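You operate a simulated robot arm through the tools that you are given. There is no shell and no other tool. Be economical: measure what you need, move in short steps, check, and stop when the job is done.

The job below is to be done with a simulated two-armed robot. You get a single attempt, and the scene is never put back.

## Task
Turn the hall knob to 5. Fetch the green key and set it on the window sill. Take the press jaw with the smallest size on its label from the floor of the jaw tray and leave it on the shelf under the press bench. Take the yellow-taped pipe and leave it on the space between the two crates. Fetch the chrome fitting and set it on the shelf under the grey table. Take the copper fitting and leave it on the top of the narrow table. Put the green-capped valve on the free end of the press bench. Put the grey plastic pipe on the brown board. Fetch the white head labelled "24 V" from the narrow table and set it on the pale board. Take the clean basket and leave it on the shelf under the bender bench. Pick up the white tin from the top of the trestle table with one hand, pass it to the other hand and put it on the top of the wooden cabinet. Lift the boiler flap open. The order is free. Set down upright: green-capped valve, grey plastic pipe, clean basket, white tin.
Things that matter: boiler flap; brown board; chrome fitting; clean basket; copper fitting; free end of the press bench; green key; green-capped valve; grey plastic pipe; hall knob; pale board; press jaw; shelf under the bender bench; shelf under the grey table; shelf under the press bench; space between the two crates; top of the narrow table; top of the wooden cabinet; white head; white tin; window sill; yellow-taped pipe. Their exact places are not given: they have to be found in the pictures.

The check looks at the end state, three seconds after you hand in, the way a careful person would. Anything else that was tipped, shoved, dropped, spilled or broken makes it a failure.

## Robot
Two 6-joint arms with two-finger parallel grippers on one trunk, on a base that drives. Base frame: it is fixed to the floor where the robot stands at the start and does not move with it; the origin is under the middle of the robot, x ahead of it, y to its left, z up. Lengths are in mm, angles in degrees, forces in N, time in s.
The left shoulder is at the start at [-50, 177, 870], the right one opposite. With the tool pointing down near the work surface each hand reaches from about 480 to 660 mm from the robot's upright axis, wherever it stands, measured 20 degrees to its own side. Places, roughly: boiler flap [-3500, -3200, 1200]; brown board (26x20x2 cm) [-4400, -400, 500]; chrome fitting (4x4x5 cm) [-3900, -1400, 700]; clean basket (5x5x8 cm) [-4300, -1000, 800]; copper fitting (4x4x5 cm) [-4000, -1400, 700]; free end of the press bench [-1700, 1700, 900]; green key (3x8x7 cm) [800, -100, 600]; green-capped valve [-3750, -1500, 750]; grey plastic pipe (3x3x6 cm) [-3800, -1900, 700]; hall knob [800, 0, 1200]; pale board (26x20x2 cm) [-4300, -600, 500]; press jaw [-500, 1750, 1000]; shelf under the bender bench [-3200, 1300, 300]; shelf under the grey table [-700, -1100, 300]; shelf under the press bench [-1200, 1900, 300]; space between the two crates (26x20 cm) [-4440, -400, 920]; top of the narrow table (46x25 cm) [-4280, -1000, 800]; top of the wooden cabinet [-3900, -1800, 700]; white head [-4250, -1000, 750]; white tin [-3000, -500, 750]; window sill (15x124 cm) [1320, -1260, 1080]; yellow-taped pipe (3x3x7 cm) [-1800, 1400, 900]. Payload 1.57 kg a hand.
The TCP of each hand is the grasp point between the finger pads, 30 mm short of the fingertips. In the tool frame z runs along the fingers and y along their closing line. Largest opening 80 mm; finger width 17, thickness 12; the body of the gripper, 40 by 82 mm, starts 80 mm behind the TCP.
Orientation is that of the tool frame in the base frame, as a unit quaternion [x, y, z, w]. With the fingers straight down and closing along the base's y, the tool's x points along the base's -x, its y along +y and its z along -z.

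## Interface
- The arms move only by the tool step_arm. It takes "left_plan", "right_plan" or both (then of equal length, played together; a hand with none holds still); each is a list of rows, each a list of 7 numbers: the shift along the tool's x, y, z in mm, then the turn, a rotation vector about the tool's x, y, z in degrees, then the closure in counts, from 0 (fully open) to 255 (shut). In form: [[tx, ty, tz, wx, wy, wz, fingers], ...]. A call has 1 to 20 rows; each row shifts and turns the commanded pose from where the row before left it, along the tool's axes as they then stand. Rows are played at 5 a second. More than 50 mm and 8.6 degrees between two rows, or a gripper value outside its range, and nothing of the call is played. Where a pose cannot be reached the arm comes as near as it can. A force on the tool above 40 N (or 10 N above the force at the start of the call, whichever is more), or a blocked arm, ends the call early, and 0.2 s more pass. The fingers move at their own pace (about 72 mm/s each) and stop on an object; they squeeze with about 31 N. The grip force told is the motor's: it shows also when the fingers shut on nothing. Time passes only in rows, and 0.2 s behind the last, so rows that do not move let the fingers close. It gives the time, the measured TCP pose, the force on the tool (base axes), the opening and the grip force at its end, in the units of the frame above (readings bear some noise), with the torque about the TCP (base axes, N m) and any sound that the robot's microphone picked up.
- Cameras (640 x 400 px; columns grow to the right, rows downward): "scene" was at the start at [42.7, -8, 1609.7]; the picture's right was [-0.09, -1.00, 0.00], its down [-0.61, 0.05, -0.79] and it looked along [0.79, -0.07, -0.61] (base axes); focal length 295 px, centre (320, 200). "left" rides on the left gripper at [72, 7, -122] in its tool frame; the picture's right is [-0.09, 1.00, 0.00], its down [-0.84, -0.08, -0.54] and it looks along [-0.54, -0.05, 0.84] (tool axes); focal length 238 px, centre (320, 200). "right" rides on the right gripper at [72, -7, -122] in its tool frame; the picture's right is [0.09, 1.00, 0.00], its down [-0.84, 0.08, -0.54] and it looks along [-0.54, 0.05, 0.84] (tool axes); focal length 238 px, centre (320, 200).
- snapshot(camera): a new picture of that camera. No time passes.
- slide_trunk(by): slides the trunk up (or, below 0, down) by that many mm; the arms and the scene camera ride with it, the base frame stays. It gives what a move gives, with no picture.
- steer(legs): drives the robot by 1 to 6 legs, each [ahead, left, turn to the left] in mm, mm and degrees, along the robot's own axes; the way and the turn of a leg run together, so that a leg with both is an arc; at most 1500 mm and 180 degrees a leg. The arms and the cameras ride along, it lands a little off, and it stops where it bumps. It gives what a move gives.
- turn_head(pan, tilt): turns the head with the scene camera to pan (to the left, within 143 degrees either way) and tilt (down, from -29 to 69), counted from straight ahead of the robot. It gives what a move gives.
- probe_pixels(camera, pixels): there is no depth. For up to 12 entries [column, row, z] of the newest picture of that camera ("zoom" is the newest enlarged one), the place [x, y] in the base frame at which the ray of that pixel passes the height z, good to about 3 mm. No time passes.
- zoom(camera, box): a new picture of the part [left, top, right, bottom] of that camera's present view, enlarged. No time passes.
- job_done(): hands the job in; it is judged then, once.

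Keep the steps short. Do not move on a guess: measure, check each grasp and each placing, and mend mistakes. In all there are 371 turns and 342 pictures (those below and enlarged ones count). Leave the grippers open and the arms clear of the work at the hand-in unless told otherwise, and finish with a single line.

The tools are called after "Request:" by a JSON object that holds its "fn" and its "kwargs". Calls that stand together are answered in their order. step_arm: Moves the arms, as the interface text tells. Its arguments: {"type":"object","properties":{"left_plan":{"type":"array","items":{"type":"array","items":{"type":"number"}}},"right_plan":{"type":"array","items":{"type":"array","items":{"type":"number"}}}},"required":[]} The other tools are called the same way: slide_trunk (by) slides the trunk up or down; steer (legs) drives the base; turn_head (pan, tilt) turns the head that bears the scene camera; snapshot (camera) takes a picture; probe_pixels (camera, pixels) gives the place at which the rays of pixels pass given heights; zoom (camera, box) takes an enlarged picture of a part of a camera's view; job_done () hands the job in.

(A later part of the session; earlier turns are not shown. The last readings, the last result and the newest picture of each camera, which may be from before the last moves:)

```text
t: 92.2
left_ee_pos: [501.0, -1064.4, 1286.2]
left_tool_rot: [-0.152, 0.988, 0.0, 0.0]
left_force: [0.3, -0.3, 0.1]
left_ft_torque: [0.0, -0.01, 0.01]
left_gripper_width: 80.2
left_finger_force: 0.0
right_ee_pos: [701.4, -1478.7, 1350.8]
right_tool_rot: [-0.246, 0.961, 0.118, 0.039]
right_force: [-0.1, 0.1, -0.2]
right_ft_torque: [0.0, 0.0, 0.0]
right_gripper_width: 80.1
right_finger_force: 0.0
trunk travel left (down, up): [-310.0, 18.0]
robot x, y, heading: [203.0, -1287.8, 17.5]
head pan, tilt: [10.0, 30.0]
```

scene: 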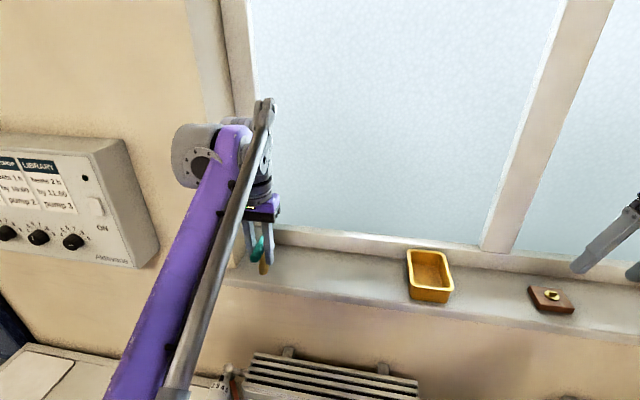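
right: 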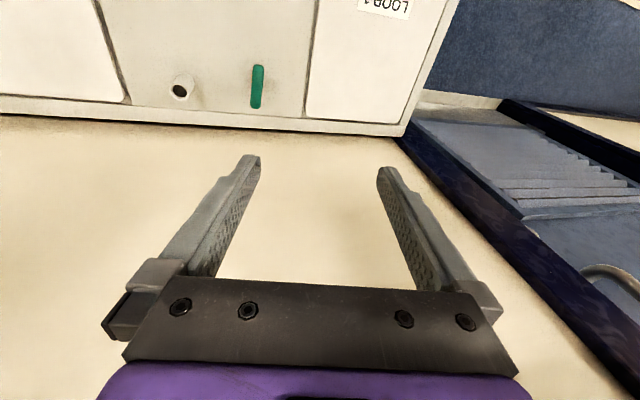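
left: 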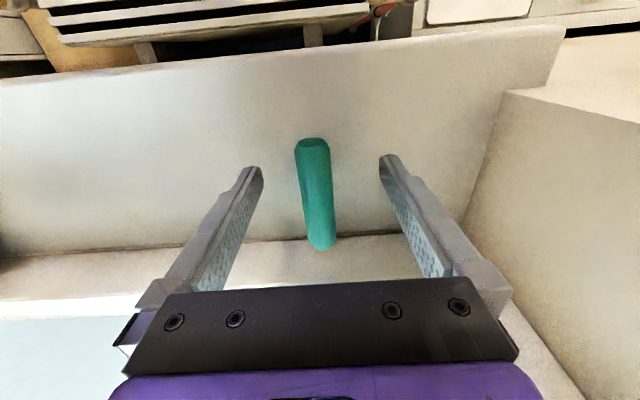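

The key stands on the sill, clear of the tray. Now I go to the benches: step away from the grey table, strafe left along the wall, then turn to face the bench wall.

Request:
{"fn": "steer", "kwargs": {"legs": [[200, 0, 0], [0, 1000, 0], [0, 900, 0], [0, 0, 90]]}}

Request:
{"fn": "turn_head", "kwargs": {"pan": 0, "tilt": 25}}

Request:
{"fn": "snapshot", "kwargs": {"camera": "scene"}}

```text
t: 114.0
left_ee_pos: [-404.2, 864.5, 1287.8]
left_tool_rot: [0.8, -0.601, 0.0, -0.001]
left_force: [0.2, -0.2, -0.1]
left_ft_torque: [0.02, 0.01, 0.01]
left_gripper_width: 80.0
left_finger_force: 0.0
right_ee_pos: [15.5, 1052.8, 1349.5]
right_tool_rot: [0.847, -0.516, -0.112, 0.053]
right_force: [0.6, 0.4, 0.0]
right_ft_torque: [0.01, -0.02, 0.01]
right_gripper_width: 80.2
right_finger_force: 0.1
trunk travel left (down, up): [-310.0, 18.0]
robot x, y, heading: [-188.5, 564.2, 106.0]
head pan, tilt: [10.0, 30.0]
```

```text
t: 114.7
left_ee_pos: [-405.3, 864.3, 1288.0]
left_tool_rot: [0.799, -0.601, 0.0, -0.001]
left_force: [0.5, 0.8, 0.0]
left_ft_torque: [0.01, -0.01, -0.01]
left_gripper_width: 80.1
left_finger_force: 0.0
right_ee_pos: [16.1, 1053.7, 1349.8]
right_tool_rot: [0.847, -0.517, -0.112, 0.053]
right_force: [0.1, -0.6, 0.1]
right_ft_torque: [0.01, -0.01, -0.04]
right_gripper_width: 79.9
right_finger_force: 0.0
trunk travel left (down, up): [-310.0, 18.0]
robot x, y, heading: [-185.0, 562.8, 105.9]
head pan, tilt: [0.0, 25.0]
```

```text
283 pictures are left
```

scene: 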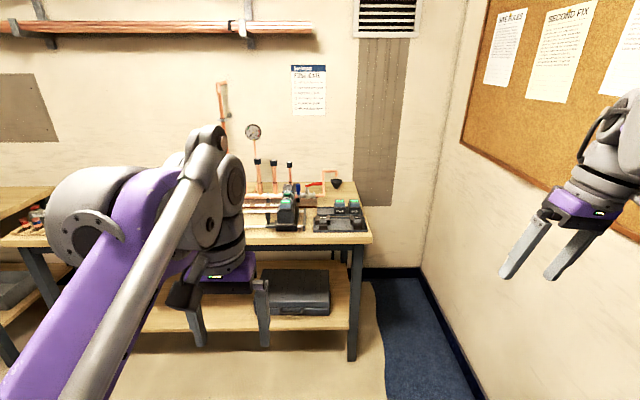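

I zoom in on the press bench with the jaw tray.

Request:
{"fn": "zoom", "kwargs": {"camera": "scene", "box": [240, 150, 400, 250]}}

Request:
{"fn": "probe_pixels", "kwargs": {"camera": "scene", "pixels": [[340, 210, 950], [370, 240, 900], [312, 232, 900], [365, 208, 950], [352, 360, 0], [330, 315, 300], [348, 330, 300]]}}

```text
4.00 times, centred on (320, 200) of scene
```

zoom: 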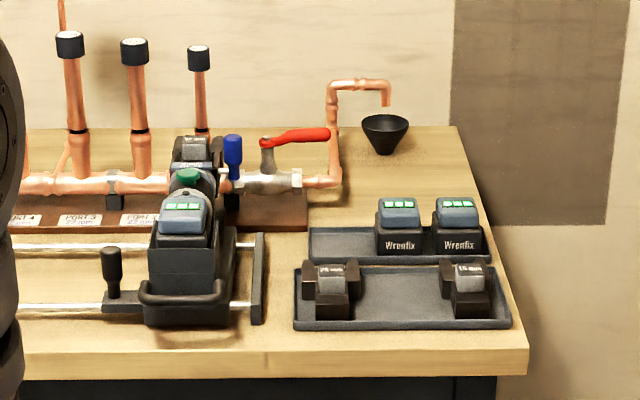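

```text
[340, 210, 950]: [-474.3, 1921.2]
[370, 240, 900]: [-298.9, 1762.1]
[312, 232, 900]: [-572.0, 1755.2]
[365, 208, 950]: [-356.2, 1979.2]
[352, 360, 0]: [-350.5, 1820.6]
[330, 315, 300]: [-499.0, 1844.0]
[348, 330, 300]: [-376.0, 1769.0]
```

Two jaws lie on the tray ("..mm" labels). The cork wall on the right is close, so I turn right 26° and approach diagonally so the left hand covers the tray.

Request:
{"fn": "steer", "kwargs": {"legs": [[0, 0, -26], [560, 212, 0]]}}

Request:
{"fn": "turn_head", "kwargs": {"pan": 20, "tilt": 45}}

Request:
{"fn": "snapshot", "kwargs": {"camera": "scene"}}

Request:
{"fn": "snapshot", "kwargs": {"camera": "left"}}

```text
t: 119.4
left_ee_pos: [-344.4, 1516.8, 1288.4]
left_tool_rot: [-0.632, 0.775, 0.0, 0.001]
left_force: [-0.4, 0.1, 1.5]
left_ft_torque: [0.01, -0.03, -0.04]
left_gripper_width: 80.3
left_finger_force: 0.0
right_ee_pos: [114.9, 1489.1, 1350.1]
right_tool_rot: [-0.699, 0.705, 0.122, -0.025]
right_force: [0.9, 0.0, 0.3]
right_ft_torque: [0.02, 0.02, 0.02]
right_gripper_width: 80.1
right_finger_force: 0.0
trunk travel left (down, up): [-310.0, 18.0]
robot x, y, heading: [-293.8, 1146.9, 78.5]
head pan, tilt: [0.0, 25.0]
```

```text
t: 120.2
left_ee_pos: [-344.5, 1517.7, 1287.6]
left_tool_rot: [-0.632, 0.775, 0.0, 0.0]
left_force: [0.0, -0.1, 0.5]
left_ft_torque: [-0.03, -0.01, -0.03]
left_gripper_width: 80.0
left_finger_force: 0.1
right_ee_pos: [113.3, 1489.7, 1349.1]
right_tool_rot: [-0.699, 0.705, 0.121, -0.025]
right_force: [-0.8, 0.0, 0.4]
right_ft_torque: [-0.03, -0.04, -0.03]
right_gripper_width: 80.0
right_finger_force: 0.1
trunk travel left (down, up): [-310.0, 18.0]
robot x, y, heading: [-295.5, 1152.6, 78.2]
head pan, tilt: [20.0, 45.0]
```

```text
281 pictures are left
```

scene: 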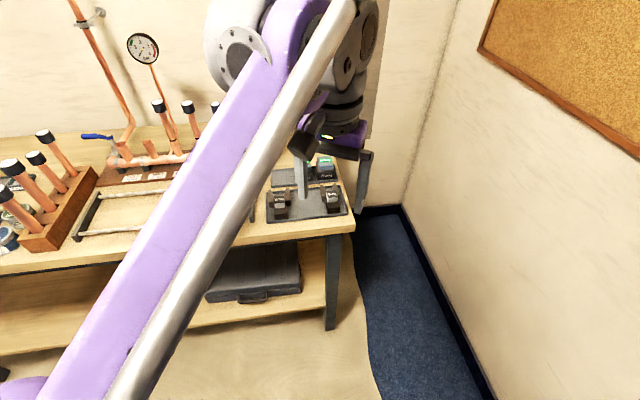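

```text
280 pictures are left
```

left: 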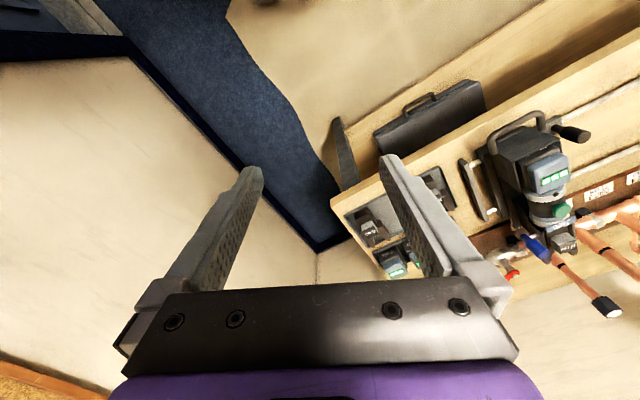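

Request:
{"fn": "zoom", "kwargs": {"camera": "left", "box": [330, 160, 490, 260]}}

Request:
{"fn": "zoom", "kwargs": {"camera": "scene", "box": [250, 150, 366, 222]}}

```text
4.00 times, centred on (410, 210) of left
```

zoom: 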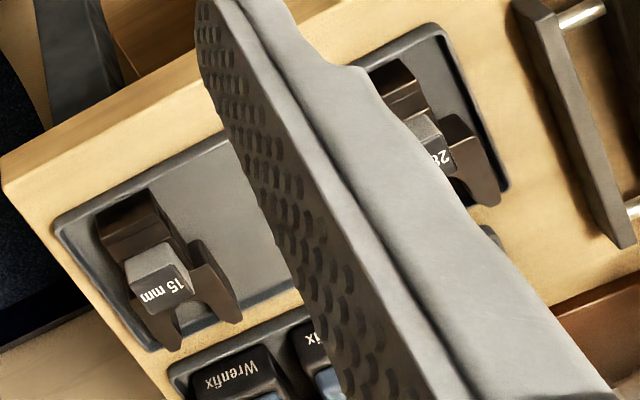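

```text
5.52 times, centred on (308, 186) of scene
```

zoom: 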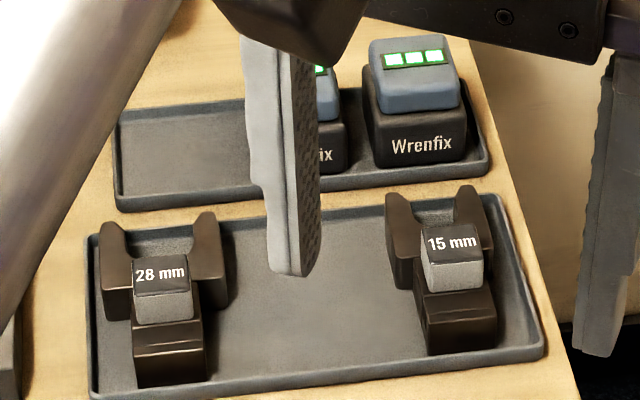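

The jaws are "28 mm" and "15 mm"; 15 mm is the one. I triangulate its label block: scene (332,196), left (370.5,229).

Request:
{"fn": "probe_pixels", "kwargs": {"camera": "scene", "pixels": [[332, 196, 920], [332, 196, 940], [332, 196, 960], [332, 196, 980]]}}

Request:
{"fn": "probe_pixels", "kwargs": {"camera": "left", "pixels": [[370.5, 229, 920], [370.5, 229, 940], [370.5, 229, 960], [370.5, 229, 980]]}}

```text
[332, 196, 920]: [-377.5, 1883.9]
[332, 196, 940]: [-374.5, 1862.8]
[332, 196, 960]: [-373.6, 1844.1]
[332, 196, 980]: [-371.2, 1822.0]
```

```text
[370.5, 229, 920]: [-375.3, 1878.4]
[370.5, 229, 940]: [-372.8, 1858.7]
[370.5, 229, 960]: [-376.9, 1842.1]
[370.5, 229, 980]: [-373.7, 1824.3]
```

I drive 85 mm closer and bring the left hand above the jaw at z≈1130, yawed 29° to match the bench.

Request:
{"fn": "steer", "kwargs": {"legs": [[85, 0, 0]]}}

Request:
{"fn": "step_arm", "kwargs": {"left_plan": [[-30, 12, 0, 0, 0, 0, 0], [-30, 12, 0, 0, 0, 0, 0], [-30, 12, 10, 0, 0, 0, 0], [-30, 12, 20, 0, 0, 0, 0], [-30, 12, 20, 0, 0, 0, 0], [-30, 12, 20, 0, 0, 0, 0], [-25, 12, 20, 0, 0, 0, 0], [-20, 12, 20, 0, 0, 0, 0], [0, 0, 20, 0, 0, -7.3, 0], [0, 0, 20, 0, 0, -7.3, 0], [0, 0, 10, 0, 0, -7.3, 0], [0, 0, 0, 0, 0, -7.3, 0]]}}

Request:
{"fn": "snapshot", "kwargs": {"camera": "left"}}

```text
t: 121.3
left_ee_pos: [-328.1, 1601.1, 1287.1]
left_tool_rot: [-0.632, 0.775, -0.001, 0.0]
left_force: [-0.2, -0.4, 0.0]
left_ft_torque: [0.0, 0.01, -0.05]
left_gripper_width: 80.1
left_finger_force: 0.1
right_ee_pos: [132.6, 1572.5, 1350.0]
right_tool_rot: [-0.698, 0.705, 0.121, -0.025]
right_force: [-0.2, 0.0, -0.7]
right_ft_torque: [0.02, 0.03, -0.02]
right_gripper_width: 79.8
right_finger_force: 0.0
trunk travel left (down, up): [-310.0, 18.0]
robot x, y, heading: [-278.7, 1233.3, 78.2]
head pan, tilt: [20.0, 45.0]
```

```text
t: 123.9
left_ee_pos: [-377.0, 1840.8, 1127.7]
left_tool_rot: [0.807, -0.59, 0.0, 0.0]
left_force: [-0.1, 0.9, -0.5]
left_ft_torque: [-0.02, -0.04, -0.02]
left_gripper_width: 79.9
left_finger_force: 0.1
right_ee_pos: [132.5, 1573.5, 1350.2]
right_tool_rot: [-0.698, 0.706, 0.122, -0.025]
right_force: [0.9, -0.2, 0.5]
right_ft_torque: [0.01, -0.02, -0.02]
right_gripper_width: 80.1
right_finger_force: 0.0
trunk travel left (down, up): [-310.0, 18.0]
robot x, y, heading: [-273.3, 1233.9, 78.2]
head pan, tilt: [20.0, 45.0]
```

```text
277 pictures are left
```

left: 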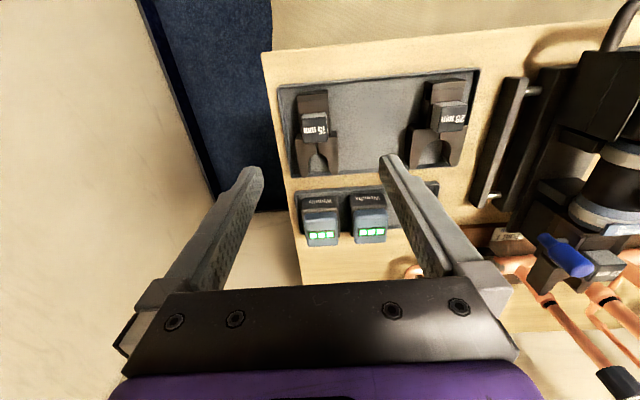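

Request:
{"fn": "zoom", "kwargs": {"camera": "left", "box": [260, 70, 420, 170]}}

Request:
{"fn": "probe_pixels", "kwargs": {"camera": "left", "pixels": [[315, 125, 920], [315, 125, 940], [315, 125, 960], [262, 55, 900], [640, 25, 900], [285, 88, 905], [468, 72, 905]]}}

Request:
{"fn": "zoom", "kwargs": {"camera": "scene", "box": [240, 150, 400, 250]}}

```text
4.00 times, centred on (340, 120) of left
```

zoom: 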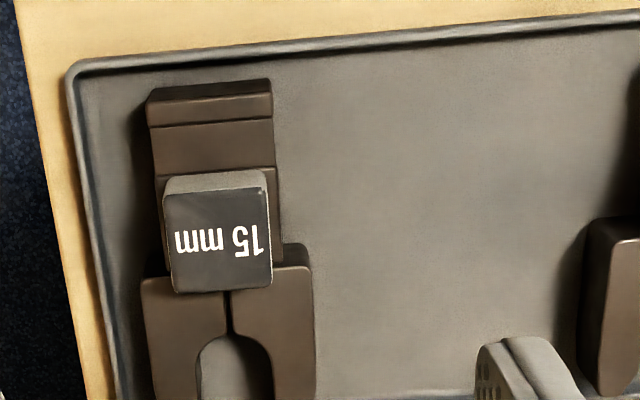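

```text
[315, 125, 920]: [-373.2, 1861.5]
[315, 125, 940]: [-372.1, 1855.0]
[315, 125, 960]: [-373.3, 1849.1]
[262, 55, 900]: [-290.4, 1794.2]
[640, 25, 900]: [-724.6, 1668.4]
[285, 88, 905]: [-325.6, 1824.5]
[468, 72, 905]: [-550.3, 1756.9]
```

```text
4.00 times, centred on (320, 200) of scene
```

zoom: 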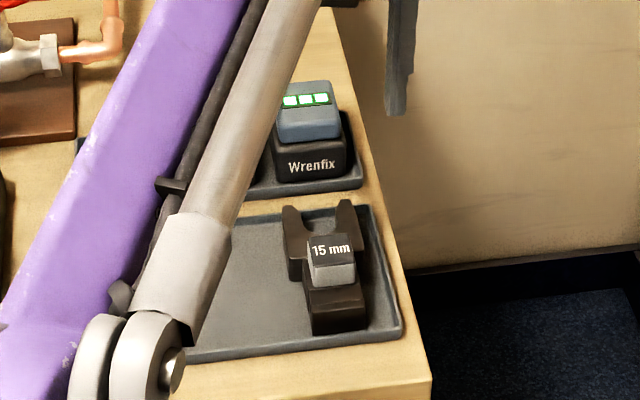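

Request:
{"fn": "probe_pixels", "kwargs": {"camera": "zoom", "pixels": [[332, 250, 920], [332, 250, 940], [332, 250, 960], [332, 250, 980]]}}

Request:
{"fn": "probe_pixels", "kwargs": {"camera": "left", "pixels": [[314.3, 129, 920], [314.3, 129, 940], [314.3, 129, 960], [314.3, 129, 980], [326, 112, 950], [304, 140, 950]]}}

```text
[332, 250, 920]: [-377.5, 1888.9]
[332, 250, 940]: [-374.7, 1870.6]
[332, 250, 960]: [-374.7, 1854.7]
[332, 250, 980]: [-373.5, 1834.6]
```

```text
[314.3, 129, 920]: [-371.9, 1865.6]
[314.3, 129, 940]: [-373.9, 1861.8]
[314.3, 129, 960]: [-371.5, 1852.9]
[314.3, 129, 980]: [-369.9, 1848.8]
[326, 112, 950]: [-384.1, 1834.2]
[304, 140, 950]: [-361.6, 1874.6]
```

Block top ≈ (-373,1853,958). I'll grip its sides slightly toward the front with tips kept above the tray rim (TCP z≈954).

Request:
{"fn": "step_arm", "kwargs": {"left_plan": [[-4, -7, 40, 0, 0, 0, 60], [0, 0, 40, 0, 0, 0, 60], [0, 0, 40, 0, 0, 0, 60], [0, 0, 0, 0, 0, 0, 60]]}}

Request:
{"fn": "snapshot", "kwargs": {"camera": "left"}}

```text
t: 124.9
left_ee_pos: [-368.3, 1847.2, 1010.1]
left_tool_rot: [0.807, -0.591, 0.0, 0.0]
left_force: [-0.3, -0.1, -0.3]
left_ft_torque: [0.0, 0.0, 0.01]
left_gripper_width: 61.1
left_finger_force: 0.2
right_ee_pos: [132.3, 1572.9, 1351.0]
right_tool_rot: [-0.698, 0.705, 0.121, -0.025]
right_force: [-0.2, 0.5, 1.1]
right_ft_torque: [-0.02, 0.04, 0.0]
right_gripper_width: 80.0
right_finger_force: 0.1
trunk travel left (down, up): [-310.0, 18.0]
robot x, y, heading: [-274.6, 1234.8, 78.2]
head pan, tilt: [20.0, 45.0]
```

```text
274 pictures are left
```

left: 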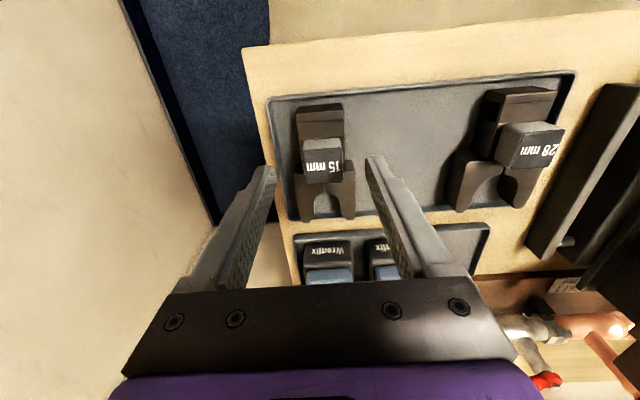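

Centred. Descend 56 mm, close, and lift a little.

Request:
{"fn": "step_arm", "kwargs": {"left_plan": [[0, 0, 30, 0, 0, 0, 60], [0, 0, 26, 0, 0, 0, 60], [0, 0, 0, 0, 0, 0, 255], [0, 0, 0, 0, 0, 0, 255], [0, 0, 0, 0, 0, 0, 255]]}}

Request:
{"fn": "step_arm", "kwargs": {"left_plan": [[0, 0, -10, 0, 0, 0, 255], [0, 0, -30, 0, 0, 0, 255], [0, 0, -40, 0, 0, 0, 255], [0, 0, -40, 0, 0, 0, 255]]}}

Request:
{"fn": "snapshot", "kwargs": {"camera": "left"}}

```text
t: 126.1
left_ee_pos: [-366.1, 1846.4, 951.3]
left_tool_rot: [0.807, -0.59, -0.001, 0.002]
left_force: [-0.9, -0.8, 0.1]
left_ft_torque: [0.07, 0.21, 0.14]
left_gripper_width: 39.5
left_finger_force: 30.8
right_ee_pos: [132.9, 1572.9, 1350.1]
right_tool_rot: [-0.698, 0.705, 0.121, -0.025]
right_force: [0.2, 1.0, 0.2]
right_ft_torque: [0.02, -0.01, -0.02]
right_gripper_width: 80.0
right_finger_force: 0.1
trunk travel left (down, up): [-310.0, 18.0]
robot x, y, heading: [-274.7, 1230.9, 78.3]
head pan, tilt: [20.0, 45.0]
```

```text
t: 127.1
left_ee_pos: [-372.3, 1847.8, 1069.4]
left_tool_rot: [0.806, -0.591, 0.0, 0.0]
left_force: [0.6, -0.8, -5.2]
left_ft_torque: [-0.13, -0.04, -0.01]
left_gripper_width: 39.7
left_finger_force: 30.9
right_ee_pos: [133.5, 1572.7, 1350.0]
right_tool_rot: [-0.698, 0.705, 0.122, -0.025]
right_force: [0.0, -0.2, 0.1]
right_ft_torque: [-0.04, 0.03, -0.02]
right_gripper_width: 80.4
right_finger_force: 0.0
trunk travel left (down, up): [-310.0, 18.0]
robot x, y, heading: [-272.3, 1230.5, 78.4]
head pan, tilt: [20.0, 45.0]
```

```text
273 pictures are left
```

left: 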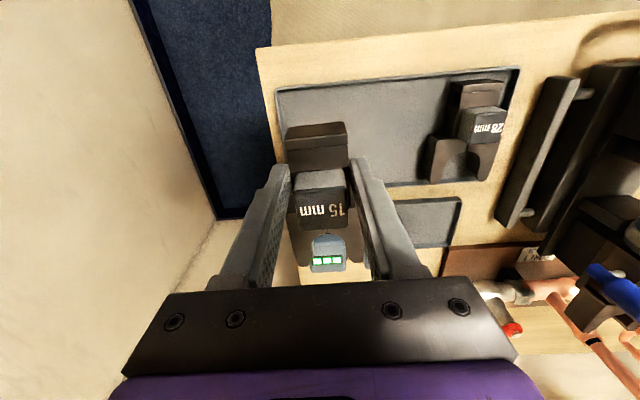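

The 15 mm jaw is held. I raise it, then back off diagonally to look at the shelf under the press bench.

Request:
{"fn": "step_arm", "kwargs": {"left_plan": [[0, 0, -45, 0, 0, 0, 255], [10, 0, -45, 0, 0, 0, 255], [30, 0, -35, 0, 0, 0, 255], [40, 0, -20, 0, 0, 0, 255], [40, 0, 0, 0, 0, 0, 255], [40, 0, 0, 0, 0, 0, 255]]}}

Request:
{"fn": "steer", "kwargs": {"legs": [[-577, 423, 0]]}}

Request:
{"fn": "turn_head", "kwargs": {"pan": 45, "tilt": 40}}

Request:
{"fn": "snapshot", "kwargs": {"camera": "scene"}}

```text
t: 128.5
left_ee_pos: [-321.7, 1692.5, 1215.8]
left_tool_rot: [0.807, -0.59, 0.001, 0.0]
left_force: [0.5, -0.4, -5.5]
left_ft_torque: [-0.07, -0.07, 0.03]
left_gripper_width: 39.6
left_finger_force: 31.0
right_ee_pos: [132.3, 1572.3, 1350.7]
right_tool_rot: [-0.698, 0.705, 0.122, -0.024]
right_force: [1.0, 0.0, 0.1]
right_ft_torque: [0.01, 0.02, -0.01]
right_gripper_width: 80.0
right_finger_force: 0.0
trunk travel left (down, up): [-310.0, 18.0]
robot x, y, heading: [-276.5, 1230.9, 77.9]
head pan, tilt: [20.0, 45.0]
```

```text
t: 132.8
left_ee_pos: [-853.7, 1209.1, 1214.9]
left_tool_rot: [0.812, -0.584, 0.0, 0.0]
left_force: [1.3, 0.6, -5.5]
left_ft_torque: [-0.09, -0.04, 0.01]
left_gripper_width: 39.6
left_finger_force: 30.8
right_ee_pos: [-394.6, 1096.2, 1350.0]
right_tool_rot: [0.704, -0.699, -0.122, 0.026]
right_force: [0.3, 0.7, 0.5]
right_ft_torque: [-0.01, 0.02, -0.01]
right_gripper_width: 80.1
right_finger_force: 0.2
trunk travel left (down, up): [-310.0, 18.0]
robot x, y, heading: [-800.1, 749.3, 79.5]
head pan, tilt: [20.0, 45.0]
```

```text
t: 133.6
left_ee_pos: [-853.2, 1210.4, 1214.3]
left_tool_rot: [0.811, -0.584, 0.0, 0.0]
left_force: [0.2, 0.4, -6.2]
left_ft_torque: [-0.09, -0.06, 0.02]
left_gripper_width: 39.9
left_finger_force: 31.0
right_ee_pos: [-393.5, 1096.0, 1349.7]
right_tool_rot: [0.704, -0.699, -0.121, 0.026]
right_force: [-0.1, 0.3, -0.7]
right_ft_torque: [-0.02, -0.02, 0.0]
right_gripper_width: 79.9
right_finger_force: 0.0
trunk travel left (down, up): [-310.0, 18.0]
robot x, y, heading: [-798.1, 749.7, 79.4]
head pan, tilt: [45.0, 40.0]
```

```text
272 pictures are left
```

scene: 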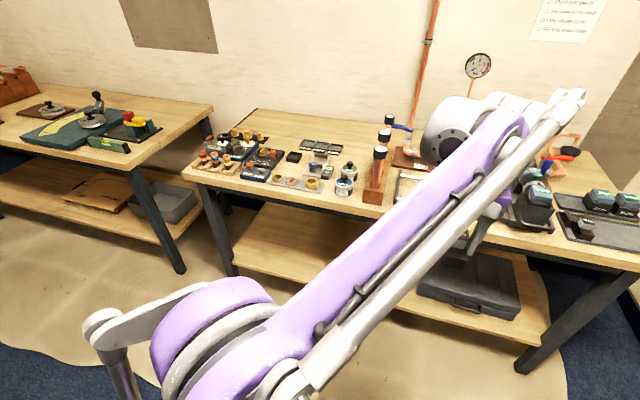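

The shelf is free left of the black case. I probe shelf points at z≈300 and the bench edge.

Request:
{"fn": "probe_pixels", "kwargs": {"camera": "scene", "pixels": [[238, 262, 300], [270, 272, 300], [280, 240, 300], [300, 215, 300], [420, 290, 300], [520, 330, 300], [185, 180, 900], [360, 210, 900], [440, 228, 900]]}}

Request:
{"fn": "zoom", "kwargs": {"camera": "scene", "box": [170, 80, 430, 242]}}

```text
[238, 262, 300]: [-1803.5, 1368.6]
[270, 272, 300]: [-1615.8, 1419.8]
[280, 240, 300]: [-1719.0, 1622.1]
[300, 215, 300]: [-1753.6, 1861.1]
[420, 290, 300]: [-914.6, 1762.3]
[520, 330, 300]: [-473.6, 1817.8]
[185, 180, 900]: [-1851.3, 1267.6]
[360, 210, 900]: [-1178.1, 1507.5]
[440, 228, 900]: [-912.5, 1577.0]
```

```text
2.46 times, centred on (300, 161) of scene
```

zoom: 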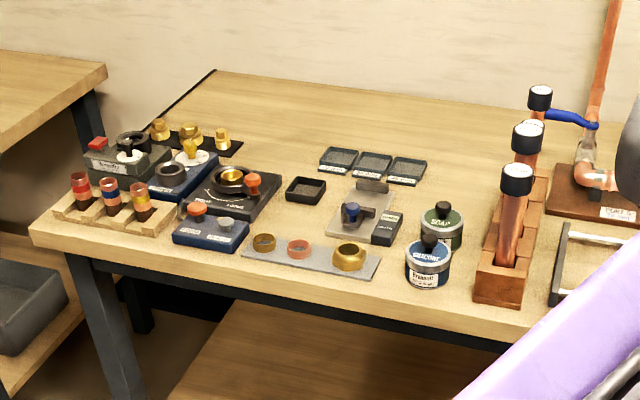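

The bench front runs at 18°; a free shelf spot is about (-1322,1623,300). I move back/left to line up, then lower the trunk fully there.

Request:
{"fn": "steer", "kwargs": {"legs": [[-100, 293, 0.6]]}}

Request:
{"fn": "slide_trunk", "kwargs": {"by": -310}}

Request:
{"fn": "turn_head", "kwargs": {"pan": 25, "tilt": 30}}

Request:
{"fn": "snapshot", "kwargs": {"camera": "scene"}}

```text
t: 136.8
left_ee_pos: [-1164.3, 1160.3, 1215.0]
left_tool_rot: [0.819, -0.574, 0.0, 0.001]
left_force: [0.1, 0.4, -5.7]
left_ft_torque: [-0.14, -0.02, -0.01]
left_gripper_width: 39.8
left_finger_force: 30.9
right_ee_pos: [-704.8, 1057.2, 1349.5]
right_tool_rot: [0.713, -0.69, -0.12, 0.028]
right_force: [0.2, 0.0, 0.4]
right_ft_torque: [0.0, 0.03, -0.02]
right_gripper_width: 80.3
right_finger_force: 0.0
trunk travel left (down, up): [-310.0, 18.0]
robot x, y, heading: [-1100.3, 699.1, 80.9]
head pan, tilt: [45.0, 40.0]
```

```text
t: 139.8
left_ee_pos: [-1163.4, 1158.8, 904.2]
left_tool_rot: [0.818, -0.575, -0.001, 0.0]
left_force: [-0.2, -0.2, -5.7]
left_ft_torque: [-0.1, -0.05, -0.03]
left_gripper_width: 39.6
left_finger_force: 31.0
right_ee_pos: [-701.5, 1076.1, 970.3]
right_tool_rot: [0.708, -0.697, -0.08, 0.084]
right_force: [-0.8, 0.4, 0.0]
right_ft_torque: [-0.03, -0.02, 0.0]
right_gripper_width: 80.1
right_finger_force: 0.0
trunk travel left (down, up): [0.0, 328.0]
robot x, y, heading: [-1098.3, 696.9, 80.7]
head pan, tilt: [45.0, 40.0]
```

```text
t: 140.7
left_ee_pos: [-1166.1, 1159.8, 904.9]
left_tool_rot: [0.819, -0.574, 0.0, 0.0]
left_force: [1.1, -0.4, -5.8]
left_ft_torque: [-0.11, -0.02, 0.01]
left_gripper_width: 39.6
left_finger_force: 30.9
right_ee_pos: [-702.2, 1075.8, 969.5]
right_tool_rot: [0.708, -0.697, -0.08, 0.085]
right_force: [0.6, -0.4, 0.6]
right_ft_torque: [0.0, 0.0, 0.01]
right_gripper_width: 79.7
right_finger_force: 0.2
trunk travel left (down, up): [0.0, 328.0]
robot x, y, heading: [-1100.7, 697.3, 80.8]
head pan, tilt: [25.0, 30.0]
```

```text
270 pictures are left
```

scene: 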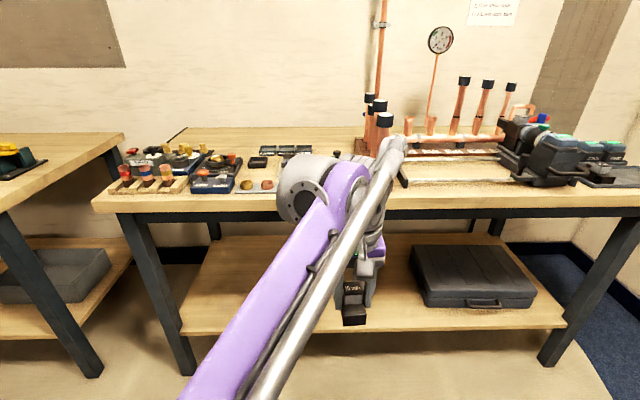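

The shelf is in clear view. I lower the left hand with the jaw to z≈420 in front of the bench (outside it).

Request:
{"fn": "step_arm", "kwargs": {"left_plan": [[-12, 0, 44, 0, 0, 0, 255], [-12, 0, 44, 0, 0, 0, 255], [-12, 0, 44, 0, 0, 0, 255], [-12, 0, 44, 0, 0, 0, 255], [-12, 0, 44, 0, 0, 0, 255], [-12, 0, 44, 0, 0, 0, 255], [-12, 0, 44, 0, 0, 0, 255], [-12, 0, 44, 0, 0, 0, 255], [-12, 0, 44, 0, 0, 0, 255], [-12, 0, 44, 0, 0, 0, 255], [-11, 0, 44, 0, 0, 0, 255]]}}

Request:
{"fn": "snapshot", "kwargs": {"camera": "scene"}}

Request:
{"fn": "snapshot", "kwargs": {"camera": "left"}}

```text
t: 143.1
left_ee_pos: [-1211.0, 1282.3, 421.7]
left_tool_rot: [0.819, -0.573, -0.001, 0.0]
left_force: [0.7, 0.0, -5.9]
left_ft_torque: [-0.09, -0.07, 0.04]
left_gripper_width: 39.6
left_finger_force: 31.0
right_ee_pos: [-702.1, 1076.4, 971.3]
right_tool_rot: [0.707, -0.698, -0.08, 0.085]
right_force: [0.6, 0.2, 0.1]
right_ft_torque: [-0.03, 0.0, -0.01]
right_gripper_width: 79.8
right_finger_force: 0.0
trunk travel left (down, up): [0.0, 328.0]
robot x, y, heading: [-1100.1, 699.5, 80.9]
head pan, tilt: [25.0, 30.0]
```

```text
269 pictures are left
```

scene: 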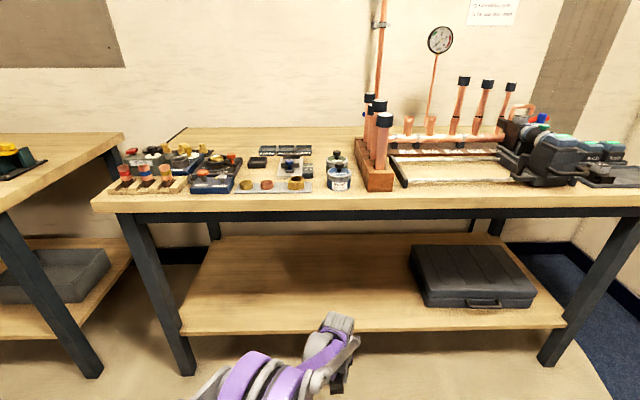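

```text
268 pictures are left
```

left: 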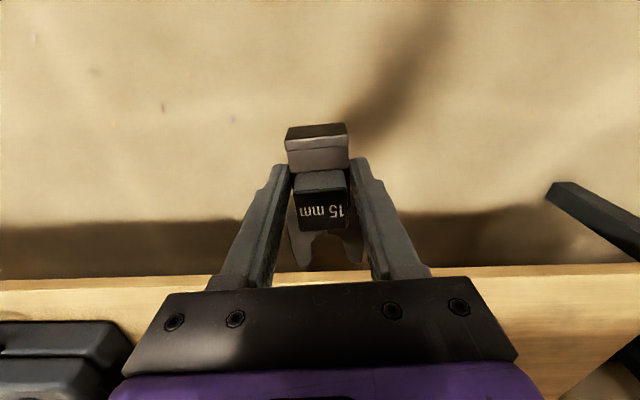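

I measure the shelf's front edge from both cameras.

Request:
{"fn": "probe_pixels", "kwargs": {"camera": "left", "pixels": [[200, 276, 280], [200, 276, 300], [200, 276, 320], [480, 268, 300]]}}

Request:
{"fn": "probe_pixels", "kwargs": {"camera": "scene", "pixels": [[300, 332, 280], [300, 332, 300], [300, 332, 320], [420, 329, 300], [182, 330, 300], [360, 255, 300], [250, 255, 300], [300, 237, 300], [300, 210, 900], [300, 222, 850]]}}

```text
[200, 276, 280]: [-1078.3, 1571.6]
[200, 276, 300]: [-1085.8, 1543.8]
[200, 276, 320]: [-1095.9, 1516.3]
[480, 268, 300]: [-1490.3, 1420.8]
```

```text
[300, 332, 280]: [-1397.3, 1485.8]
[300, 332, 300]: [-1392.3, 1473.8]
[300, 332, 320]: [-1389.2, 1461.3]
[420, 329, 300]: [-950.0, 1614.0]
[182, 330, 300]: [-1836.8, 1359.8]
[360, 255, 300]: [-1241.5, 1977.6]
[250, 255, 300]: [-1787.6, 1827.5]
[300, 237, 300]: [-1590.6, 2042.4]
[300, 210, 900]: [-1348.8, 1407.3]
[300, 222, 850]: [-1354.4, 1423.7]
```

The path under the bench top looks free (forearm below ~760). I drive in half of the way and check.

Request:
{"fn": "steer", "kwargs": {"legs": [[170, 152, 0]]}}

Request:
{"fn": "snapshot", "kwargs": {"camera": "scene"}}

```text
t: 145.1
left_ee_pos: [-1332.8, 1474.7, 421.5]
left_tool_rot: [0.819, -0.574, 0.0, 0.001]
left_force: [0.3, 0.4, -5.9]
left_ft_torque: [-0.13, -0.04, -0.03]
left_gripper_width: 39.6
left_finger_force: 30.8
right_ee_pos: [-826.9, 1268.0, 971.1]
right_tool_rot: [0.707, -0.698, -0.081, 0.085]
right_force: [0.6, -0.6, 0.3]
right_ft_torque: [0.01, 0.01, 0.0]
right_gripper_width: 79.7
right_finger_force: 0.0
trunk travel left (down, up): [0.0, 328.0]
robot x, y, heading: [-1223.8, 889.2, 80.9]
head pan, tilt: [25.0, 30.0]
```

```text
267 pictures are left
```

scene: 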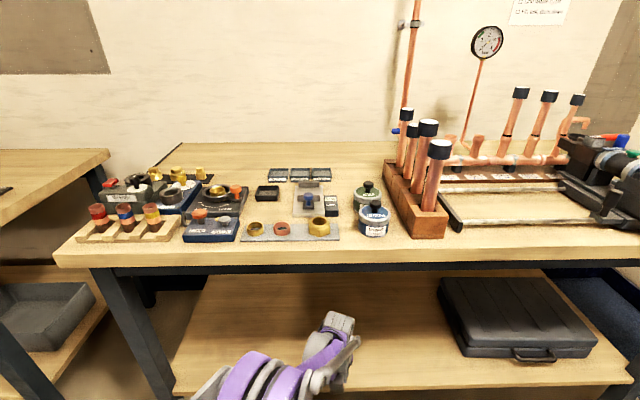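

Request:
{"fn": "steer", "kwargs": {"legs": [[115, 30, 0]]}}

Request:
{"fn": "step_arm", "kwargs": {"left_plan": [[0, 0, 30, 0, 0, 0, 255], [0, 0, 15, 0, 0, 0, 255], [0, 0, 8, 0, 0, 0, 255], [0, 0, 5, 0, 0, 0, 255]]}}

Request:
{"fn": "snapshot", "kwargs": {"camera": "left"}}

Request:
{"fn": "snapshot", "kwargs": {"camera": "scene"}}

```text
t: 146.3
left_ee_pos: [-1344.8, 1592.1, 421.5]
left_tool_rot: [0.818, -0.575, 0.001, 0.0]
left_force: [0.3, 0.2, -5.9]
left_ft_torque: [-0.1, -0.05, -0.03]
left_gripper_width: 39.5
left_finger_force: 31.2
right_ee_pos: [-837.0, 1385.5, 970.1]
right_tool_rot: [0.707, -0.698, -0.08, 0.085]
right_force: [0.5, 0.7, 0.1]
right_ft_torque: [0.0, -0.01, 0.02]
right_gripper_width: 80.3
right_finger_force: 0.0
trunk travel left (down, up): [0.0, 328.0]
robot x, y, heading: [-1235.4, 1007.9, 80.9]
head pan, tilt: [25.0, 30.0]
```

```text
t: 147.3
left_ee_pos: [-1344.9, 1590.2, 363.5]
left_tool_rot: [0.818, -0.575, 0.0, 0.0]
left_force: [0.6, 0.0, -6.4]
left_ft_torque: [-0.11, -0.02, -0.02]
left_gripper_width: 39.8
left_finger_force: 31.2
right_ee_pos: [-838.5, 1385.8, 971.6]
right_tool_rot: [0.707, -0.697, -0.08, 0.084]
right_force: [0.8, 0.0, -0.4]
right_ft_torque: [0.04, 0.01, -0.01]
right_gripper_width: 80.2
right_finger_force: 0.0
trunk travel left (down, up): [0.0, 328.0]
robot x, y, heading: [-1235.3, 1006.3, 80.6]
head pan, tilt: [25.0, 30.0]
```

```text
266 pictures are left
```

left: 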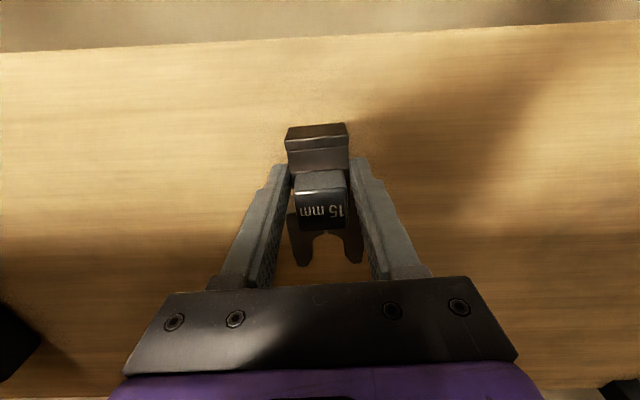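

```text
265 pictures are left
```

scene: 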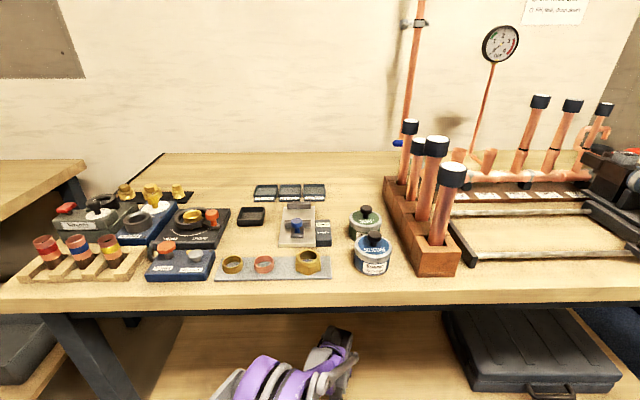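

Well inside the shelf. I lower slowly until contact.

Request:
{"fn": "step_arm", "kwargs": {"left_plan": [[0, 0, 4, 0, 0, 0, 255], [0, 0, 4, 0, 0, 0, 255], [0, 0, 3, 0, 0, 0, 255], [0, 0, 3, 0, 0, 0, 255], [0, 0, 3, 0, 0, 0, 255]]}}

```text
t: 148.5
left_ee_pos: [-1345.8, 1592.5, 346.7]
left_tool_rot: [0.818, -0.575, -0.001, 0.0]
left_force: [-0.5, -0.1, -5.1]
left_ft_torque: [-0.13, -0.02, -0.04]
left_gripper_width: 39.7
left_finger_force: 31.2
right_ee_pos: [-836.9, 1384.9, 969.3]
right_tool_rot: [0.707, -0.698, -0.08, 0.085]
right_force: [0.3, 0.5, 0.4]
right_ft_torque: [-0.03, 0.01, 0.05]
right_gripper_width: 79.8
right_finger_force: 0.0
trunk travel left (down, up): [0.0, 328.0]
robot x, y, heading: [-1238.5, 1012.5, 80.5]
head pan, tilt: [25.0, 30.0]
```

Request:
{"fn": "step_arm", "kwargs": {"left_plan": [[0, 0, 3, 0, 0, 0, 255], [0, 0, 3, 0, 0, 0, 255], [0, 0, 3, 0, 0, 0, 255], [0, 0, 3, 0, 0, 0, 255], [0, 0, 3, 0, 0, 0, 255], [0, 0, 3, 0, 0, 0, 255]]}}

```text
t: 149.9
left_ee_pos: [-1343.6, 1590.5, 331.7]
left_tool_rot: [0.819, -0.574, 0.0, -0.001]
left_force: [3.2, -0.2, 33.3]
left_ft_torque: [-0.03, 0.31, 0.39]
left_gripper_width: 39.9
left_finger_force: 30.8
right_ee_pos: [-836.7, 1383.0, 971.2]
right_tool_rot: [0.707, -0.698, -0.081, 0.085]
right_force: [-0.3, 0.5, 0.2]
right_ft_torque: [0.0, 0.01, -0.03]
right_gripper_width: 79.9
right_finger_force: 0.1
trunk travel left (down, up): [0.0, 328.0]
robot x, y, heading: [-1235.0, 1010.3, 80.6]
head pan, tilt: [25.0, 30.0]
```

Contact (33 N). I relieve 2 mm, open, and rise 60 mm.

Request:
{"fn": "step_arm", "kwargs": {"left_plan": [[0, 0, -2, 0, 0, 0, 255], [0, 0, 0, 0, 0, 0, 150], [0, 0, 0, 0, 0, 0, 60], [0, 0, 0, 0, 0, 0, 0], [0, 0, 0, 0, 0, 0, 0], [0, 0, -30, 0, 0, 0, 0], [0, 0, -30, 0, 0, 0, 0]]}}

Request:
{"fn": "snapshot", "kwargs": {"camera": "left"}}

```text
t: 151.5
left_ee_pos: [-1345.0, 1588.6, 392.0]
left_tool_rot: [0.818, -0.575, 0.001, -0.001]
left_force: [0.3, 0.1, -0.1]
left_ft_torque: [-0.01, 0.0, -0.03]
left_gripper_width: 80.2
left_finger_force: 0.1
right_ee_pos: [-837.4, 1384.6, 970.0]
right_tool_rot: [0.707, -0.697, -0.08, 0.085]
right_force: [0.0, -0.4, -0.3]
right_ft_torque: [0.02, 0.0, -0.01]
right_gripper_width: 80.0
right_finger_force: 0.2
trunk travel left (down, up): [0.0, 328.0]
robot x, y, heading: [-1236.3, 1006.7, 80.5]
head pan, tilt: [25.0, 30.0]
```

```text
264 pictures are left
```

left: 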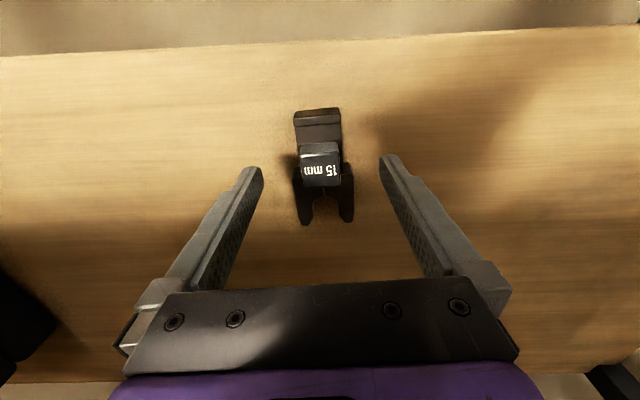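

Jaw is on the shelf. I back out from under the bench and raise the trunk.

Request:
{"fn": "step_arm", "kwargs": {"left_plan": [[0, 0, -30, 0, 0, 0, 0], [0, 0, 0, 0, 0, 0, 0]]}}

Request:
{"fn": "steer", "kwargs": {"legs": [[-330, -20, 0]]}}

Request:
{"fn": "step_arm", "kwargs": {"left_plan": [[8, 0, -45, 0, 0, 0, 0], [8, 0, -45, 0, 0, 0, 0], [8, 0, -45, 0, 0, 0, 0], [8, 0, -45, 0, 0, 0, 0], [8, 0, -45, 0, 0, 0, 0], [8, 0, -45, 0, 0, 0, 0], [8, 0, -45, 0, 0, 0, 0], [8, 0, -45, 0, 0, 0, 0], [8, 0, -45, 0, 0, 0, 0], [8, 0, -45, 0, 0, 0, 0], [8, 0, -45, 0, 0, 0, 0]]}}

Request:
{"fn": "slide_trunk", "kwargs": {"by": 310}}

Request:
{"fn": "snapshot", "kwargs": {"camera": "scene"}}

```text
t: 152.1
left_ee_pos: [-1343.5, 1591.4, 422.9]
left_tool_rot: [0.818, -0.575, 0.001, 0.0]
left_force: [0.6, 0.1, 0.0]
left_ft_torque: [0.03, 0.0, -0.03]
left_gripper_width: 80.1
left_finger_force: 0.0
right_ee_pos: [-836.2, 1385.7, 970.9]
right_tool_rot: [0.707, -0.698, -0.08, 0.086]
right_force: [-0.8, -0.2, -0.6]
right_ft_torque: [0.01, -0.02, 0.0]
right_gripper_width: 80.1
right_finger_force: 0.0
trunk travel left (down, up): [0.0, 328.0]
robot x, y, heading: [-1233.2, 1011.6, 80.5]
head pan, tilt: [25.0, 30.0]
```

```text
t: 154.3
left_ee_pos: [-1373.4, 1259.2, 423.6]
left_tool_rot: [0.816, -0.578, 0.0, 0.0]
left_force: [-0.4, -0.5, -1.3]
left_ft_torque: [-0.05, 0.01, -0.01]
left_gripper_width: 80.1
left_finger_force: 0.2
right_ee_pos: [-869.5, 1047.8, 970.7]
right_tool_rot: [0.704, -0.7, -0.081, 0.085]
right_force: [-1.0, -0.2, -0.7]
right_ft_torque: [0.0, -0.02, -0.01]
right_gripper_width: 80.1
right_finger_force: 0.1
trunk travel left (down, up): [0.0, 328.0]
robot x, y, heading: [-1268.0, 680.4, 80.4]
head pan, tilt: [25.0, 30.0]
```

```text
t: 156.7
left_ee_pos: [-1348.2, 1178.8, 917.6]
left_tool_rot: [0.816, -0.578, 0.001, 0.0]
left_force: [0.6, -0.3, 0.0]
left_ft_torque: [0.03, 0.01, -0.04]
left_gripper_width: 80.1
left_finger_force: 0.0
right_ee_pos: [-870.1, 1050.3, 970.2]
right_tool_rot: [0.704, -0.7, -0.082, 0.085]
right_force: [0.5, 0.2, 0.1]
right_ft_torque: [-0.04, -0.04, -0.04]
right_gripper_width: 80.3
right_finger_force: 0.1
trunk travel left (down, up): [0.0, 328.0]
robot x, y, heading: [-1267.4, 679.9, 80.3]
head pan, tilt: [25.0, 30.0]
```

```text
t: 159.8
left_ee_pos: [-1344.9, 1176.9, 1228.1]
left_tool_rot: [0.815, -0.579, 0.0, 0.0]
left_force: [0.0, -0.5, 0.0]
left_ft_torque: [0.03, 0.02, 0.02]
left_gripper_width: 80.1
left_finger_force: 0.1
right_ee_pos: [-873.7, 1029.5, 1352.4]
right_tool_rot: [0.709, -0.694, -0.122, 0.026]
right_force: [-0.5, -1.0, 0.3]
right_ft_torque: [-0.02, 0.01, 0.0]
right_gripper_width: 80.0
right_finger_force: 0.1
trunk travel left (down, up): [-310.0, 18.0]
robot x, y, heading: [-1271.1, 675.1, 79.9]
head pan, tilt: [25.0, 30.0]
```

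```text
263 pictures are left
```

scene: 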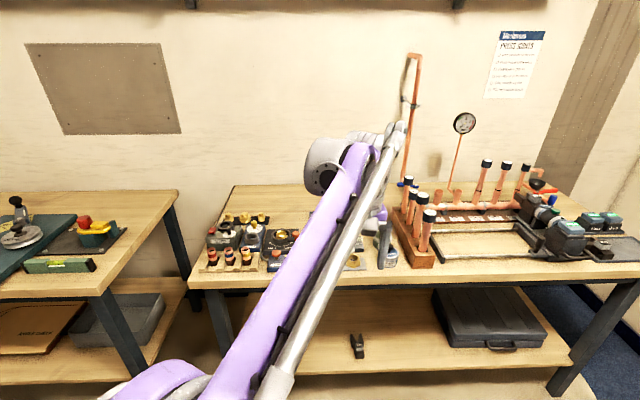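

Jaw is visible on the shelf at (358,346). Next the taped pipes in the stand near (230,258): zoom.

Request:
{"fn": "zoom", "kwargs": {"camera": "scene", "box": [180, 200, 300, 275]}}

Request:
{"fn": "probe_pixels", "kwargs": {"camera": "scene", "pixels": [[247, 248, 960], [247, 248, 940], [230, 250, 950], [213, 252, 950]]}}

```text
5.33 times, centred on (240, 238) of scene
```

zoom: 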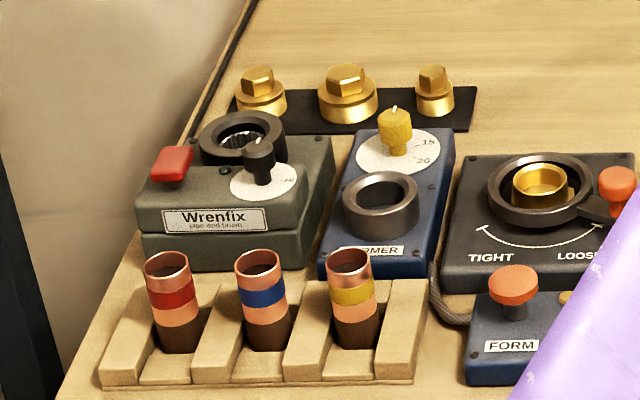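

```text
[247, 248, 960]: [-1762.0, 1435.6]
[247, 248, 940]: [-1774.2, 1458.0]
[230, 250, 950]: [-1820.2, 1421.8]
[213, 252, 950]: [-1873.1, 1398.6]
```

The yellow-taped one is the rightmost of three. I drive so it lies in the left hand's range.

Request:
{"fn": "steer", "kwargs": {"legs": [[60, 415, 0]]}}

Request:
{"fn": "snapshot", "kwargs": {"camera": "left"}}

Request:
{"fn": "snapshot", "kwargs": {"camera": "scene"}}

```text
t: 164.1
left_ee_pos: [-1757.0, 1310.4, 1226.1]
left_tool_rot: [0.816, -0.578, 0.001, 0.0]
left_force: [-0.4, -0.5, 0.2]
left_ft_torque: [0.0, -0.01, -0.01]
left_gripper_width: 79.9
left_finger_force: 0.1
right_ee_pos: [-1285.4, 1163.2, 1351.8]
right_tool_rot: [0.709, -0.694, -0.122, 0.025]
right_force: [0.9, 0.0, 0.1]
right_ft_torque: [0.02, 0.0, -0.01]
right_gripper_width: 80.3
right_finger_force: 0.0
trunk travel left (down, up): [-310.0, 18.0]
robot x, y, heading: [-1685.1, 810.0, 80.4]
head pan, tilt: [25.0, 30.0]
```

```text
261 pictures are left
```

left: 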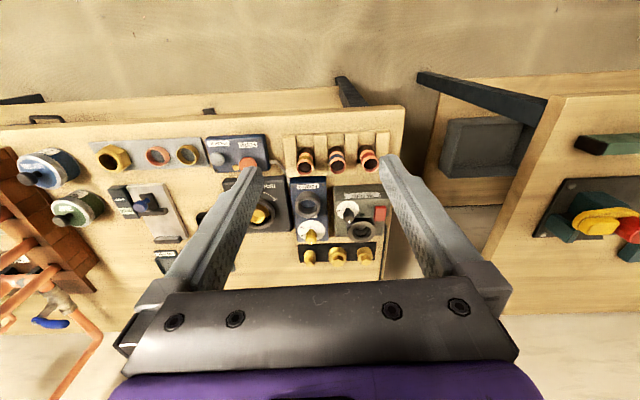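

```text
260 pictures are left
```

scene: 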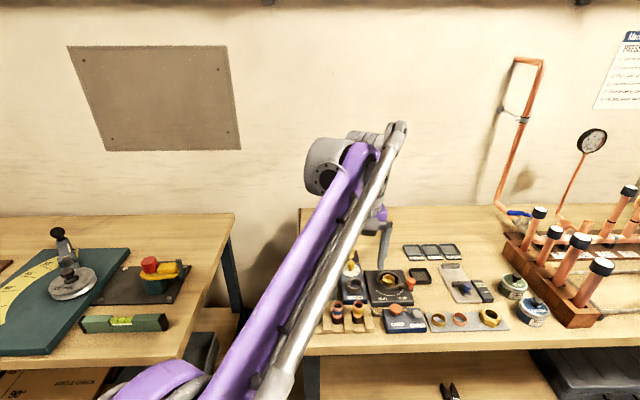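

Request:
{"fn": "zoom", "kwargs": {"camera": "left", "box": [260, 110, 420, 210]}}

Request:
{"fn": "zoom", "kwargs": {"camera": "scene", "box": [300, 270, 420, 345]}}

```text
4.00 times, centred on (340, 160) of left
```

zoom: 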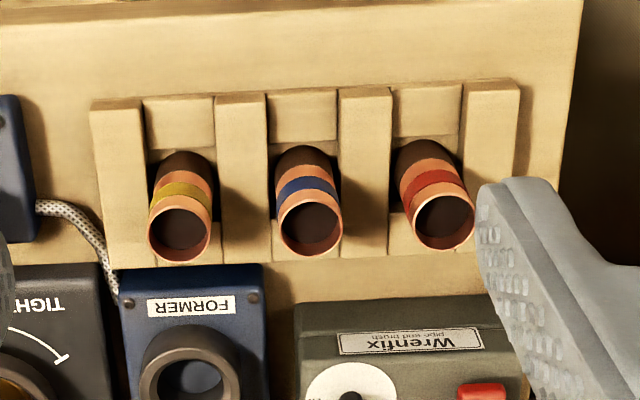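

```text
5.33 times, centred on (360, 308) of scene
```

zoom: 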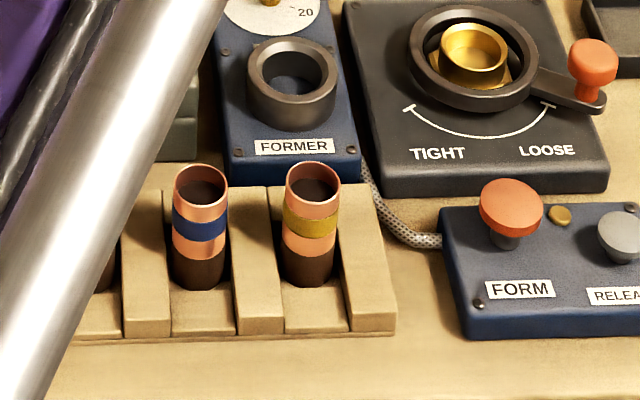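

Request:
{"fn": "probe_pixels", "kwargs": {"camera": "left", "pixels": [[305, 168, 950], [305, 168, 970], [305, 168, 990], [305, 150, 910]]}}

Request:
{"fn": "probe_pixels", "kwargs": {"camera": "scene", "pixels": [[358.7, 304.5, 950], [358.7, 304.5, 970], [358.7, 304.5, 990], [338.5, 305, 970]]}}

```text
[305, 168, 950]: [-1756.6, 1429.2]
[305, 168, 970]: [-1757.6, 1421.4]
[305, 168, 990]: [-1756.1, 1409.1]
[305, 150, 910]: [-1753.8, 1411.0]
```

```text
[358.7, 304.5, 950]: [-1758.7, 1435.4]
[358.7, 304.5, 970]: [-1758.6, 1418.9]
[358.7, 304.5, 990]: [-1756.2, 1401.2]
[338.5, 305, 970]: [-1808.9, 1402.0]
```

Pipe top centre ≈ (-1758,1421,968), neighbours 53 mm apart. I'll grip its top 30 mm left-right with fingers 46 mm open. First hover at z≈1010.

Request:
{"fn": "step_arm", "kwargs": {"left_plan": [[-35, -12, 20, 0, 0, 0, 108], [-35, -12, 30, 0, 0, 0, 108], [-35, -12, 30, 0, 0, 0, 108], [0, 0, 45, 0, 0, 0, 108], [0, 0, 45, 0, 0, 0, 108], [0, 0, 40, 0, 0, 0, 108], [0, 0, 0, 0, 0, 0, 108]]}}

Request:
{"fn": "snapshot", "kwargs": {"camera": "left"}}

```text
t: 165.7
left_ee_pos: [-1756.4, 1421.4, 1013.5]
left_tool_rot: [0.816, -0.578, 0.0, 0.0]
left_force: [0.1, -0.3, -0.7]
left_ft_torque: [0.02, 0.01, 0.01]
left_gripper_width: 45.9
left_finger_force: 0.1
right_ee_pos: [-1285.3, 1162.8, 1352.5]
right_tool_rot: [0.71, -0.693, -0.123, 0.026]
right_force: [0.4, -0.8, 0.6]
right_ft_torque: [0.02, 0.0, -0.02]
right_gripper_width: 79.9
right_finger_force: 0.0
trunk travel left (down, up): [-310.0, 18.0]
robot x, y, heading: [-1680.2, 810.4, 80.2]
head pan, tilt: [25.0, 30.0]
```

```text
257 pictures are left
```

left: 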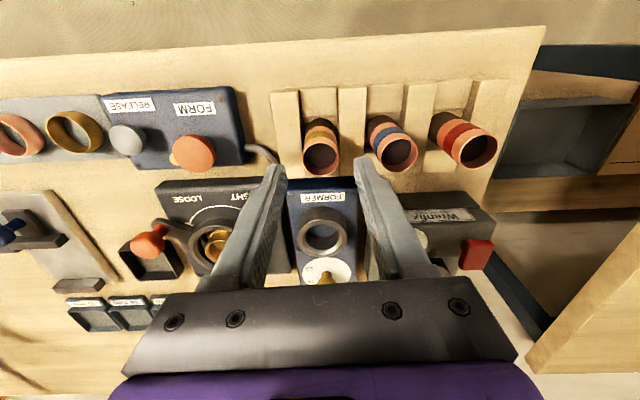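

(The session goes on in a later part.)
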